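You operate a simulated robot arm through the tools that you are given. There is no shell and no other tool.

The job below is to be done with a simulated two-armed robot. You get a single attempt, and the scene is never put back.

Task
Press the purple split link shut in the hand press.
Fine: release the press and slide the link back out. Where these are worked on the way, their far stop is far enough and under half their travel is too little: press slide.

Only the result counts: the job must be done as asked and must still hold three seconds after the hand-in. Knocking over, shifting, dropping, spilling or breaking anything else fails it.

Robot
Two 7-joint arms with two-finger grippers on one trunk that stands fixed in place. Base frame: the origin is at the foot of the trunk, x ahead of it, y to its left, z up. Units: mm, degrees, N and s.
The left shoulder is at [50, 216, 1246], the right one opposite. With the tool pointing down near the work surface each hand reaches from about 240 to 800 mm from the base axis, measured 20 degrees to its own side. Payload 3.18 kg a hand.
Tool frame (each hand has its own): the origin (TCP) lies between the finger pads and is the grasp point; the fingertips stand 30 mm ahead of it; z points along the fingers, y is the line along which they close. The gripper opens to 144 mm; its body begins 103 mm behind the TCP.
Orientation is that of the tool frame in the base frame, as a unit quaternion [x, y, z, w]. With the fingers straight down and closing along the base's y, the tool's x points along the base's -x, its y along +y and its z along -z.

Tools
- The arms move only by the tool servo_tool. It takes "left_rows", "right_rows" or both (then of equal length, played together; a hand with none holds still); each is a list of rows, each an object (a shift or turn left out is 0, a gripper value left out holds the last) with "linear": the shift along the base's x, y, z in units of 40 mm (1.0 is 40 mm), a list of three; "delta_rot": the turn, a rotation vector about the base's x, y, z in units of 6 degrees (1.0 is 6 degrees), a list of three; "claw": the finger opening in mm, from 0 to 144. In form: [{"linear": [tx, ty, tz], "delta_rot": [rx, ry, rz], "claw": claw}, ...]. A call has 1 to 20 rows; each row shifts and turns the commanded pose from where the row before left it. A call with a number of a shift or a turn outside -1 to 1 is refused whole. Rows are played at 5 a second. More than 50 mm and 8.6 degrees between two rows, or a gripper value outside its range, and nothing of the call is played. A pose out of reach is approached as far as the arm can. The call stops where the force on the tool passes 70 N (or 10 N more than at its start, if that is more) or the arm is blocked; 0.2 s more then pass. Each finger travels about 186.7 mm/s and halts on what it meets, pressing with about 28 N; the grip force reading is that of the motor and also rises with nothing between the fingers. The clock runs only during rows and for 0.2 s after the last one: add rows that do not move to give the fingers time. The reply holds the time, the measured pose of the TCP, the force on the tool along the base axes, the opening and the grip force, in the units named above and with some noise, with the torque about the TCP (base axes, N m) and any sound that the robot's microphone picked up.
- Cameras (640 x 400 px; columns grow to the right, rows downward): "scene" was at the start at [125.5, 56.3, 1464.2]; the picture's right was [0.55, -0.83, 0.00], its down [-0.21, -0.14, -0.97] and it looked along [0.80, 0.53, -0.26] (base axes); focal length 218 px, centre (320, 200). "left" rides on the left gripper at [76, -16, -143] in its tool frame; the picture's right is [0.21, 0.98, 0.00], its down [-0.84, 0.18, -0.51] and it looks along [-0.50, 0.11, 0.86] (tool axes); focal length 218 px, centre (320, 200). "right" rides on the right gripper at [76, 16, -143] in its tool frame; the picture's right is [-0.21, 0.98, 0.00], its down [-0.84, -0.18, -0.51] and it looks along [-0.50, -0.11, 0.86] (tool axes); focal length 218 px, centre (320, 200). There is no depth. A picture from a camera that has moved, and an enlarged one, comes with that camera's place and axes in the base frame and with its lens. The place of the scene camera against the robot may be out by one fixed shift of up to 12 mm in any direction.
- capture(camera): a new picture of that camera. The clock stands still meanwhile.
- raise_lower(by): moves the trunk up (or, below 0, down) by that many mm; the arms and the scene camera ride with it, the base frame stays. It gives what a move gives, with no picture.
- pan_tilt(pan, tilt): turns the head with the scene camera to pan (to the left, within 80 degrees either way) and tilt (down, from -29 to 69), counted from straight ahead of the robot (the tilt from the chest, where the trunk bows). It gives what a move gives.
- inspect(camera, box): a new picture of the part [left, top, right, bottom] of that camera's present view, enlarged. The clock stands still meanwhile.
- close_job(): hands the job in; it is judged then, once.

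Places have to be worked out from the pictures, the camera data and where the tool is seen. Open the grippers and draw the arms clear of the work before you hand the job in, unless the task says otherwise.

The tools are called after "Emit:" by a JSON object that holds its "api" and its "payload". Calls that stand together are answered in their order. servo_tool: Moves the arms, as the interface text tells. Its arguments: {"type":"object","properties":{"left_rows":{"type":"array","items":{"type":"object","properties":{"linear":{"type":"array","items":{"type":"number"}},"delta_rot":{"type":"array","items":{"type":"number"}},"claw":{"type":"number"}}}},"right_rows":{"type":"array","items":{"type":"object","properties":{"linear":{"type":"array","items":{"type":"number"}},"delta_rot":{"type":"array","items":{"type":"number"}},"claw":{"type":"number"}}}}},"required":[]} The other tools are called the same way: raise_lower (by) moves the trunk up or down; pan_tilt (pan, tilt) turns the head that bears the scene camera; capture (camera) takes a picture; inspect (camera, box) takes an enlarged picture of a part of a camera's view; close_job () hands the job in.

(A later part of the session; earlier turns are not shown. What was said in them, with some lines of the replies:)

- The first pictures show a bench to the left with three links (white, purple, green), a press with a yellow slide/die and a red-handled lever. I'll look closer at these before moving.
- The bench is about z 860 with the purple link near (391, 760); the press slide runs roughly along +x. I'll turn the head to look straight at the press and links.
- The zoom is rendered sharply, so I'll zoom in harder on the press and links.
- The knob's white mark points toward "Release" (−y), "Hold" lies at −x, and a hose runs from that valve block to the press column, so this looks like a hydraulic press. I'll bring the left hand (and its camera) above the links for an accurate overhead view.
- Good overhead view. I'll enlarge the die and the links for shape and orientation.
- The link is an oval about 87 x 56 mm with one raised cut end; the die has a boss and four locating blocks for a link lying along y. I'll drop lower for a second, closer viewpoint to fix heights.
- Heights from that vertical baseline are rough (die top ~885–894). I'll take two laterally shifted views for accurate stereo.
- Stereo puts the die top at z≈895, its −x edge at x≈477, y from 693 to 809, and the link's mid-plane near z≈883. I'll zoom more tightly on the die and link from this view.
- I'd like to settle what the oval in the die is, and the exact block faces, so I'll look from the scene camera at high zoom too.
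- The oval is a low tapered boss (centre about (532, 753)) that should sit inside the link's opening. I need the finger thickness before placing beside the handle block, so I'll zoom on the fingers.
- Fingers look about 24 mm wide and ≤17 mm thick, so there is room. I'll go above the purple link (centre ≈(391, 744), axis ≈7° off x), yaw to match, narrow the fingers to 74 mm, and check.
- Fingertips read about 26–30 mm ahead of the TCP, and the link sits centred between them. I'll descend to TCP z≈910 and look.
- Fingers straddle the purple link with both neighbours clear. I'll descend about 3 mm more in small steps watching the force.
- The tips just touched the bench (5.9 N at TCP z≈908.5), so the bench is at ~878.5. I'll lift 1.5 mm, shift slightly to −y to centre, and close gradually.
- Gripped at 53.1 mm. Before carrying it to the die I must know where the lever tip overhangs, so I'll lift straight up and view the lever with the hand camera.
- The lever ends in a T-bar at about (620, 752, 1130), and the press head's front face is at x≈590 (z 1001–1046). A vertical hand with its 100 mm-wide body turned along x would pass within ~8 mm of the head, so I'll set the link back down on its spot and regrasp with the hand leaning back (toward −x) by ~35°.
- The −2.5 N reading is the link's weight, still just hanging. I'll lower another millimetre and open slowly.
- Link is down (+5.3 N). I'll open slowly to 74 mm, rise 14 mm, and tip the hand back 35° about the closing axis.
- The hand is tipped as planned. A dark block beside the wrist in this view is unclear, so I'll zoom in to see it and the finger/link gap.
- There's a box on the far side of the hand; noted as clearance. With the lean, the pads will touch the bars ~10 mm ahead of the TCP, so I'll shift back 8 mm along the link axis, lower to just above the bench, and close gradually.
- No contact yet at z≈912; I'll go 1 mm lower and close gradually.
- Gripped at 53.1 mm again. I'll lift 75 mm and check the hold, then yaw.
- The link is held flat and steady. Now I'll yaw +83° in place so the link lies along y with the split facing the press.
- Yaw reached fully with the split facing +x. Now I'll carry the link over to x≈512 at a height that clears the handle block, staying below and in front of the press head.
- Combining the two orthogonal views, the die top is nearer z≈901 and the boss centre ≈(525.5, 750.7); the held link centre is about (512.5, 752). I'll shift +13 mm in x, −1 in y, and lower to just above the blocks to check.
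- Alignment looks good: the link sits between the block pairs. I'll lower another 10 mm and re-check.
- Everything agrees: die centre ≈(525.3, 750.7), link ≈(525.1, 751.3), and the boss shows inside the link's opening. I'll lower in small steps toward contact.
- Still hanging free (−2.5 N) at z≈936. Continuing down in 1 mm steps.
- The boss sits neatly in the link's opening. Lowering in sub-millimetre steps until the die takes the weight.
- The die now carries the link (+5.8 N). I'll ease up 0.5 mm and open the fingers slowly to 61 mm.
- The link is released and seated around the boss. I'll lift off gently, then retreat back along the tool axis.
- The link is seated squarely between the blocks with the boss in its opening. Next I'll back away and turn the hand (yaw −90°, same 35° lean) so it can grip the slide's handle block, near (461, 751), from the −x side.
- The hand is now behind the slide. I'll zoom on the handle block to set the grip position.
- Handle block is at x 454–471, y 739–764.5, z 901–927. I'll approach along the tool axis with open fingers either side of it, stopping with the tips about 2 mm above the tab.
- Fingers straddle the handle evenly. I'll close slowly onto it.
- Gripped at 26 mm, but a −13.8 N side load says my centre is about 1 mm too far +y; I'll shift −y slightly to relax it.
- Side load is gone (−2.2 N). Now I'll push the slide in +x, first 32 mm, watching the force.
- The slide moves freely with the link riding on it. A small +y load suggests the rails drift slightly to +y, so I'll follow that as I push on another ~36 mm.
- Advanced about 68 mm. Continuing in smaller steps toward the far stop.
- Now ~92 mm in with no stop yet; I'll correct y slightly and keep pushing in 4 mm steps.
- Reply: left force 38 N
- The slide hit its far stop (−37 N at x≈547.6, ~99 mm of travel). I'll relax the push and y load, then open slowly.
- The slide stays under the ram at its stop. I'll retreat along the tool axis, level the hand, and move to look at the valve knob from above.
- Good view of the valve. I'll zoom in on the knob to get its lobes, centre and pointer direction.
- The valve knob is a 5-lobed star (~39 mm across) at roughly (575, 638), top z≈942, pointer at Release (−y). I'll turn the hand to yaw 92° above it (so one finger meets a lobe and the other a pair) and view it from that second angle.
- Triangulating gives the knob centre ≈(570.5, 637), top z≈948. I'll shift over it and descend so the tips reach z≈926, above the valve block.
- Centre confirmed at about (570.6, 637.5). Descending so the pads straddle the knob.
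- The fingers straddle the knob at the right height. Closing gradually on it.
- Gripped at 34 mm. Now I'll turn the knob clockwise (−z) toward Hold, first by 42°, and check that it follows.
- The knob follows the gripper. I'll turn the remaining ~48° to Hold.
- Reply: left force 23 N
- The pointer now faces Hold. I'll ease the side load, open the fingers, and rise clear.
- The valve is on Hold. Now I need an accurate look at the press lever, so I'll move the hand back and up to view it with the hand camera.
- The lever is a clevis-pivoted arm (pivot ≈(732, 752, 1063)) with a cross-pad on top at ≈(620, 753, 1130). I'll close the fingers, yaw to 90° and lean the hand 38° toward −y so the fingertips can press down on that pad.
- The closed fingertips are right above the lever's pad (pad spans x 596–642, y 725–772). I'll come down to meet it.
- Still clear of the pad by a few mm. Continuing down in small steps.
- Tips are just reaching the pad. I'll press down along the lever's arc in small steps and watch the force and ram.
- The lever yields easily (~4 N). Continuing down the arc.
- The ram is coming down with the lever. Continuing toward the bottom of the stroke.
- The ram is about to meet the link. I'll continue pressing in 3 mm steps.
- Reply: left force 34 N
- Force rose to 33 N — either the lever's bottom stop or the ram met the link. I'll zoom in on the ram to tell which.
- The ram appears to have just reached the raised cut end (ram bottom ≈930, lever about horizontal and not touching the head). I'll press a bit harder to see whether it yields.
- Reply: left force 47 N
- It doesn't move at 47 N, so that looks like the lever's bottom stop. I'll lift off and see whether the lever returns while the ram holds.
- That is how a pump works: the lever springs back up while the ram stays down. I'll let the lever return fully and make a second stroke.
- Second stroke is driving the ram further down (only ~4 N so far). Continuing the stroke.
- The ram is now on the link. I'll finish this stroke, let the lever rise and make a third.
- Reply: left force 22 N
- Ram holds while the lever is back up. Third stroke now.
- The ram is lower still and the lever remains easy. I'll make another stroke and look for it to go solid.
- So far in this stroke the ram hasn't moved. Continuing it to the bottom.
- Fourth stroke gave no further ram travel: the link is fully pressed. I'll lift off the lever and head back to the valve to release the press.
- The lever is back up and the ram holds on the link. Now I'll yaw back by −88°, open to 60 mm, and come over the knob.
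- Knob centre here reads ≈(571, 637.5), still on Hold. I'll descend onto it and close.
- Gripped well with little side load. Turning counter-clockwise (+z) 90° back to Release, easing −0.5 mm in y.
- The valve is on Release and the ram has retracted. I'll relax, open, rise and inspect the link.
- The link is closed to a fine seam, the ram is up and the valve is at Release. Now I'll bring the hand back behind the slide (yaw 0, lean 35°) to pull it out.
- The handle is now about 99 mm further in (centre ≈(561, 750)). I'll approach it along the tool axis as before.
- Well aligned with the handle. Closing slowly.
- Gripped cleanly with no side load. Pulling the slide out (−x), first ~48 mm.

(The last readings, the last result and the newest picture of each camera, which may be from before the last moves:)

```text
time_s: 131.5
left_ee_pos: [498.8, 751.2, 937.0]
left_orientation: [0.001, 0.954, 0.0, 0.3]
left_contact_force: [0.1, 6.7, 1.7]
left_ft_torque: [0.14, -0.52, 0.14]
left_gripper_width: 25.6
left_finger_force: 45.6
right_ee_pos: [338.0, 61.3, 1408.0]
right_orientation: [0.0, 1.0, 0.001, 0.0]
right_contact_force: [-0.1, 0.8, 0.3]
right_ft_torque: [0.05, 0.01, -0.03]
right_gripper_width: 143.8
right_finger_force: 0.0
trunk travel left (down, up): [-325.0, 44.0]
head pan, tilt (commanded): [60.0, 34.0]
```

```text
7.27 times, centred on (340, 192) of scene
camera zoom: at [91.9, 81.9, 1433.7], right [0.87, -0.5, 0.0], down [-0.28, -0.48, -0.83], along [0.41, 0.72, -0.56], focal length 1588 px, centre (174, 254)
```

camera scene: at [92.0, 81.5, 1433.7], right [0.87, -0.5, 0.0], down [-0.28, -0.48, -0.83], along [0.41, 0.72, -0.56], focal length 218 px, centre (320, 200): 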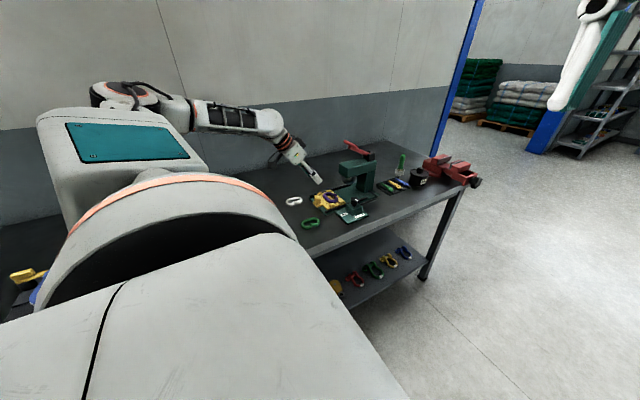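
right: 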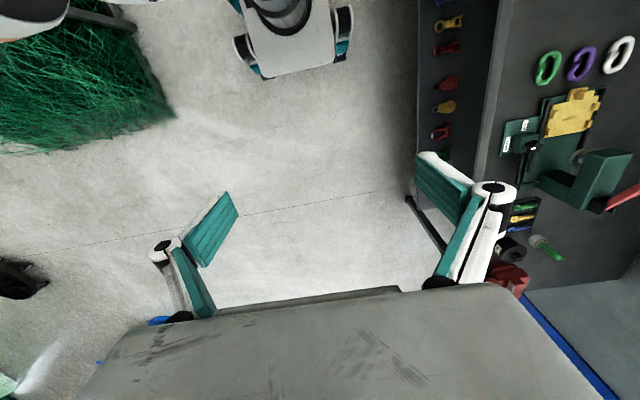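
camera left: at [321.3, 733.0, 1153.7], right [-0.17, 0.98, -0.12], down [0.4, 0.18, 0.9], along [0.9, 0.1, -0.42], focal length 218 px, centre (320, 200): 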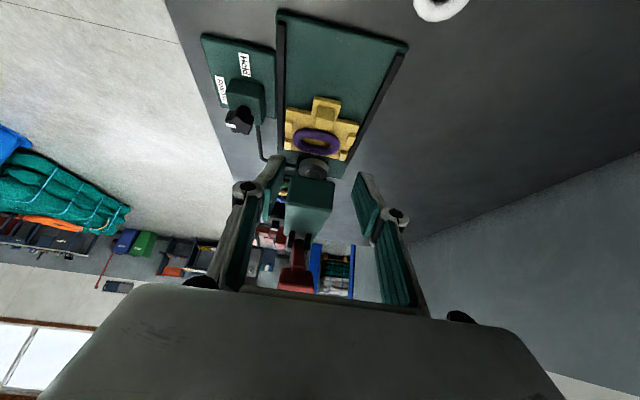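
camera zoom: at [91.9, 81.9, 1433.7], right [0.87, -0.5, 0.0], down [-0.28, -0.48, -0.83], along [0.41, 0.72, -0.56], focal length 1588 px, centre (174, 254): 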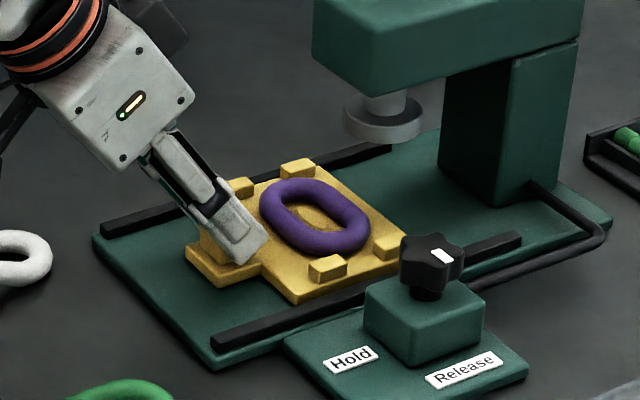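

The slide and link come out together. Continuing out to the starting stop.

Emit:
{"api": "servo_tool", "payload": {"left_rows": [{"linear": [-0.15, 0.015, 0]}, {"linear": [-0.25, 0, 0]}, {"linear": [-0.25, 0, 0]}, {"linear": [-0.25, 0, 0]}, {"linear": [-0.15, 0, 0]}, {"linear": [-0.1, 0, 0]}, {"linear": [0, 0, 0]}]}}

Emit:
{"api": "inspect", "payload": {"camera": "scene", "box": [295, 165, 365, 220]}}

```text
time_s: 133.1
left_ee_pos: [451.4, 749.9, 936.6]
left_orientation: [0.0, 0.954, 0.001, 0.3]
left_contact_force: [-1.0, 3.6, 5.0]
left_ft_torque: [0.05, -0.28, 0.16]
left_gripper_width: 25.5
left_finger_force: 44.9
right_ee_pos: [335.7, 61.0, 1409.8]
right_orientation: [0.001, 1.0, 0.001, 0.0]
right_contact_force: [-0.1, 0.1, -0.1]
right_ft_torque: [-0.02, -0.02, -0.02]
right_gripper_width: 143.8
right_finger_force: 0.0
trunk travel left (down, up): [-325.0, 44.0]
head pan, tilt (commanded): [60.0, 34.0]
```

```text
7.27 times, centred on (330, 192) of scene
camera zoom: at [91.6, 81.3, 1433.7], right [0.87, -0.5, 0.0], down [-0.28, -0.48, -0.83], along [0.41, 0.72, -0.56], focal length 1588 px, centre (247, 254)
```

zoom: 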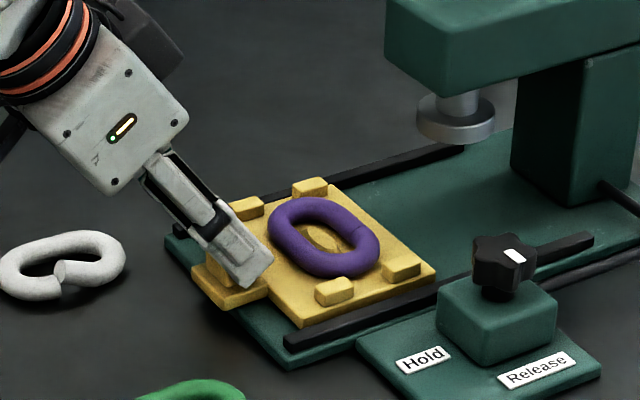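

Nearly at the start. I'll ease the last few millimetres to the stop.

Emit:
{"api": "servo_tool", "payload": {"left_rows": [{"linear": [-0.05, 0, 0]}, {"linear": [-0.04, 0, 0]}, {"linear": [-0.03, 0, 0]}, {"linear": [0, 0, 0]}]}}

```text
time_s: 134.1
left_ee_pos: [452.2, 749.0, 936.1]
left_orientation: [0.001, 0.953, -0.001, 0.303]
left_contact_force: [26.9, 5.6, 0.4]
left_ft_torque: [0.15, -0.92, -0.08]
left_gripper_width: 26.0
left_finger_force: 45.1
right_ee_pos: [340.4, 62.5, 1408.1]
right_orientation: [0.001, 1.0, 0.0, -0.001]
right_contact_force: [-1.0, -0.6, 0.4]
right_ft_torque: [-0.01, 0.03, -0.01]
right_gripper_width: 144.1
right_finger_force: 0.0
trunk travel left (down, up): [-325.0, 44.0]
head pan, tilt (commanded): [60.0, 34.0]
```

The near stop is reached (+27 N). I'll relax the pull, open slowly and back away along the tool axis.

Emit:
{"api": "servo_tool", "payload": {"left_rows": [{"linear": [0.06, -0.01, 0]}, {"linear": [0.02, 0, 0]}, {"linear": [0, 0, 0]}, {"claw": 27}, {"claw": 29}, {"claw": 33}, {"claw": 40}, {"claw": 52}, {"claw": 60}, {"linear": [-0.3, 0, 0.43]}, {"linear": [-0.5, 0, 0.72]}, {"linear": [-0.4, 0, 0.6]}, {"linear": [0, 0, 0.5]}, {"linear": [0, 0, 0]}]}}

Emit:
{"api": "capture", "payload": {"camera": "left"}}

Emit:
{"api": "inspect", "payload": {"camera": "scene", "box": [295, 165, 365, 220]}}

Emit:
{"api": "inspect", "payload": {"camera": "left", "box": [250, 70, 410, 180]}}

```text
time_s: 137.1
left_ee_pos: [403.8, 749.7, 1026.0]
left_orientation: [0.0, 0.954, 0.001, 0.3]
left_contact_force: [-0.1, -0.4, 0.7]
left_ft_torque: [-0.01, -0.02, 0.03]
left_gripper_width: 59.7
left_finger_force: 0.1
right_ee_pos: [337.4, 61.3, 1409.3]
right_orientation: [0.0, 1.0, 0.0, 0.0]
right_contact_force: [-0.1, 0.5, 0.1]
right_ft_torque: [-0.01, -0.02, 0.02]
right_gripper_width: 143.9
right_finger_force: 0.0
trunk travel left (down, up): [-325.0, 44.0]
head pan, tilt (commanded): [60.0, 34.0]
```

```text
taken
camera left: at [259.4, 734.5, 1098.8], right [-0.17, 0.98, -0.12], down [0.4, 0.18, 0.9], along [0.9, 0.1, -0.42], focal length 218 px, centre (320, 200)
```

left: 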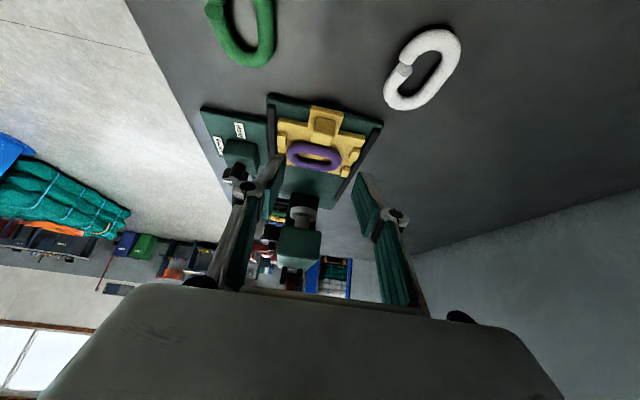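

```text
7.27 times, centred on (330, 192) of scene
camera zoom: at [91.9, 81.5, 1433.7], right [0.87, -0.5, 0.0], down [-0.28, -0.48, -0.83], along [0.41, 0.72, -0.56], focal length 1588 px, centre (247, 254)
```

zoom: 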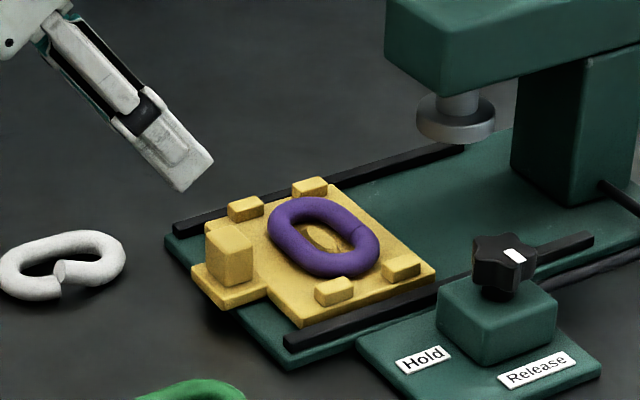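

```text
3.64 times, centred on (330, 125) of left
camera zoom: at [259.4, 734.5, 1098.8], right [-0.17, 0.98, -0.12], down [0.4, 0.18, 0.9], along [0.9, 0.1, -0.42], focal length 794 px, centre (284, 473)
```

zoom: 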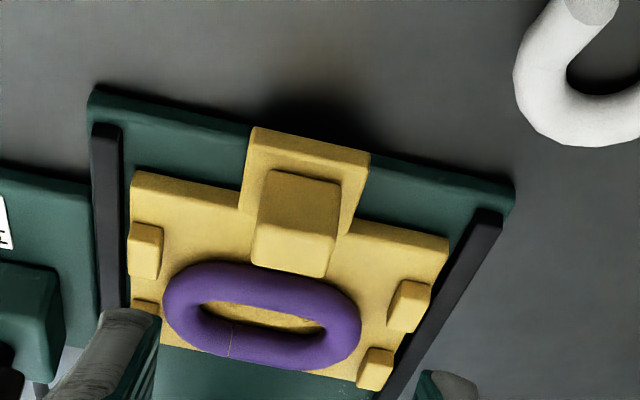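

The slide is back at its near stop with the closed link in the die. I'll check the seam up close before withdrawing.

Emit:
{"api": "inspect", "payload": {"camera": "scene", "box": [322, 184, 342, 200]}}

Emit:
{"api": "inspect", "payload": {"camera": "left", "box": [280, 135, 350, 175]}}

```text
16.00 times, centred on (332, 192) of scene
camera zoom: at [91.9, 81.5, 1433.7], right [0.87, -0.5, 0.0], down [-0.28, -0.48, -0.83], along [0.41, 0.72, -0.56], focal length 3494 px, centre (128, 328)
```

zoom: 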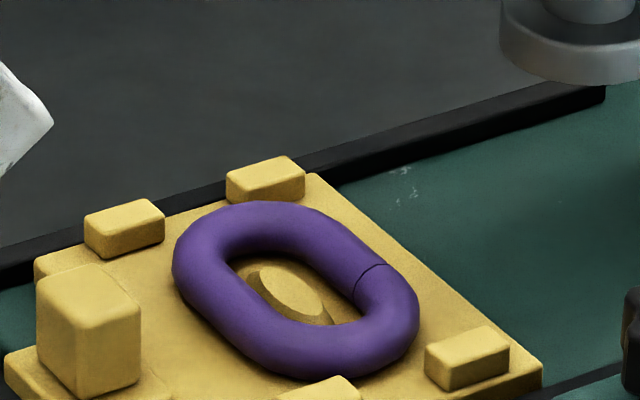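

```text
9.14 times, centred on (315, 155) of left
camera zoom: at [259.4, 734.5, 1098.8], right [-0.17, 0.98, -0.12], down [0.4, 0.18, 0.9], along [0.9, 0.1, -0.42], focal length 1996 px, centre (366, 611)
```

zoom: 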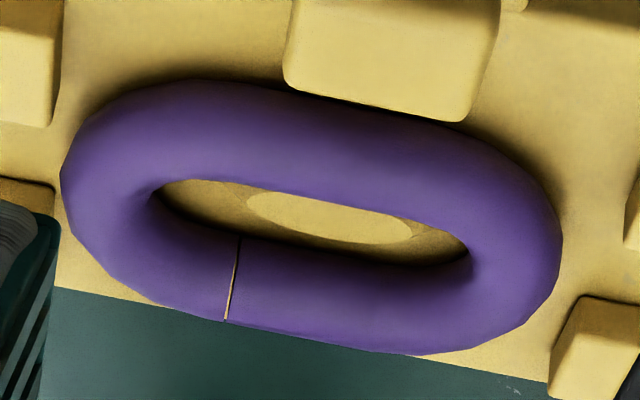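

The seam is fully closed. I'll raise and withdraw the left arm to its starting place, level the hand and open the gripper.

Emit:
{"api": "servo_tool", "payload": {"left_rows": [{"linear": [-0.1, 0, 0.6]}, {"linear": [-0.1, 0, 0.9]}, {"linear": [0, 0, 0.9]}, {"linear": [0, -0.1, 0.9]}, {"linear": [0, -0.6, 0.7], "delta_rot": [0, 0.972, 0]}, {"linear": [0, -0.8, 0.7], "delta_rot": [0, 0.972, 0]}, {"linear": [0, -0.8, 0.7], "delta_rot": [0, 0.972, 0]}, {"linear": [0, -0.8, 0.7], "delta_rot": [0, 0.972, 0]}, {"linear": [0, -0.8, 0.7], "delta_rot": [0, 0.972, 0]}, {"linear": [0, -0.8, 0.7], "delta_rot": [0, 0.972, 0]}, {"linear": [0, -0.9, 0.6]}, {"linear": [0, -0.9, 0.5]}, {"linear": [0, -0.9, 0.3]}, {"linear": [0, -0.7, 0.1]}, {"linear": [0, -0.3, 0], "claw": 100}, {"linear": [0, 0, 0], "claw": 144}, {"linear": [0, 0, 0]}, {"linear": [0, 0, 0]}]}}

Emit:
{"api": "capture", "payload": {"camera": "scene"}}

Emit:
{"api": "inspect", "payload": {"camera": "scene", "box": [280, 130, 400, 240]}}

Emit:
{"api": "capture", "payload": {"camera": "left"}}

```text
time_s: 140.9
left_ee_pos: [394.9, 575.7, 1298.0]
left_orientation: [0.0, 0.998, 0.001, 0.065]
left_contact_force: [-0.3, -0.3, -0.6]
left_ft_torque: [-0.02, -0.01, 0.06]
left_gripper_width: 144.1
left_finger_force: 0.1
left hand out of reach, approached as far as the arm can: row 9, 10, 11, 12, 13, 14
right_ee_pos: [338.2, 60.3, 1408.5]
right_orientation: [0.001, 1.0, 0.001, 0.0]
right_contact_force: [-0.4, 0.0, 0.6]
right_ft_torque: [0.03, 0.04, 0.0]
right_gripper_width: 144.2
right_finger_force: 0.1
trunk travel left (down, up): [-325.0, 44.0]
head pan, tilt (commanded): [60.0, 34.0]
```

```text
taken
camera scene: at [91.9, 81.3, 1433.7], right [0.87, -0.5, 0.0], down [-0.28, -0.48, -0.83], along [0.41, 0.72, -0.56], focal length 218 px, centre (320, 200)
```

scene: 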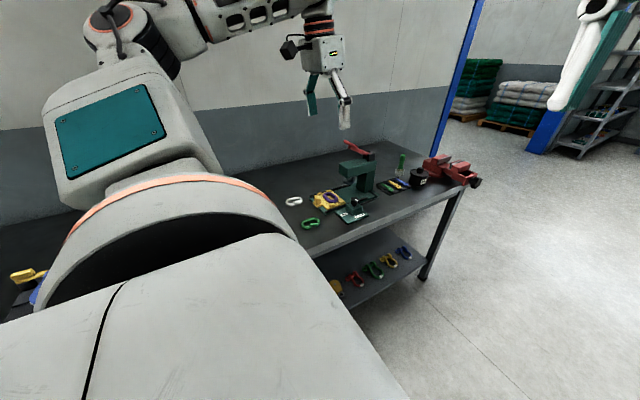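

```text
3.64 times, centred on (340, 185) of scene
camera zoom: at [91.9, 81.3, 1433.7], right [0.87, -0.5, 0.0], down [-0.28, -0.48, -0.83], along [0.41, 0.72, -0.56], focal length 794 px, centre (247, 254)
```

zoom: 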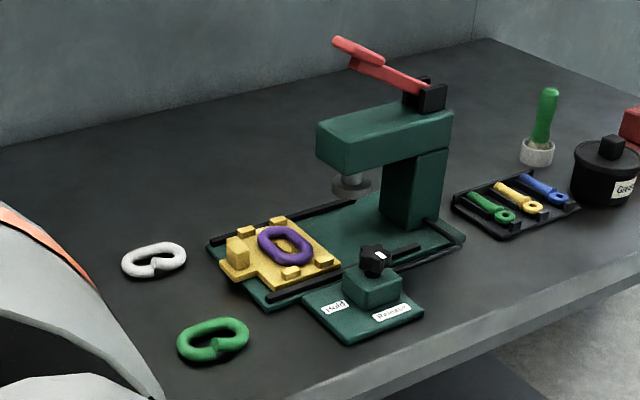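

```text
taken
camera left: at [301.1, 562.1, 1429.2], right [-0.21, 0.98, -0.02], down [0.77, 0.18, 0.61], along [0.61, 0.11, -0.79], focal length 218 px, centre (320, 200)
```

left: 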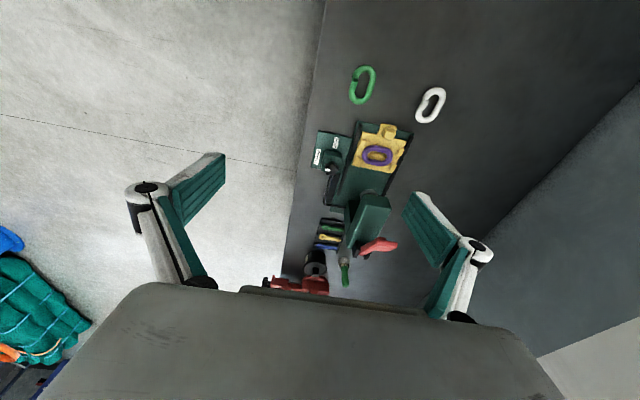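

Everything is settled: the link is shut in the die, slide out at its stop, valve on Release, ram and lever up, other items undisturbed, and both grippers are open well clear of the bench. Handing in.

Emit:
{"api": "close_job", "payload": {}}

```text
The job is handed in.
```

The purple split link is pressed shut; a close look shows only a fine seam where the gap was. It is still sitting in the yellow die, and I've handed the job in.

- **Pressing:** I set the link in the die and pushed the slide to its far stop, about 99 mm in. With the valve on Hold I pumped the lever four times; the ram stopped advancing after the third stroke.
- **Release:** I turned the valve back to Release and the ram retracted. I then pulled the slide back until it met its near stop.
- **Final state:** The valve is on Release, and the ram and lever are up. The other links and tools look undisturbed. Both grippers are open and clear of the bench.

The left arm stopped a little short of its starting position because it reached its limit on the way back. It is holding still about 400 mm above the bench.
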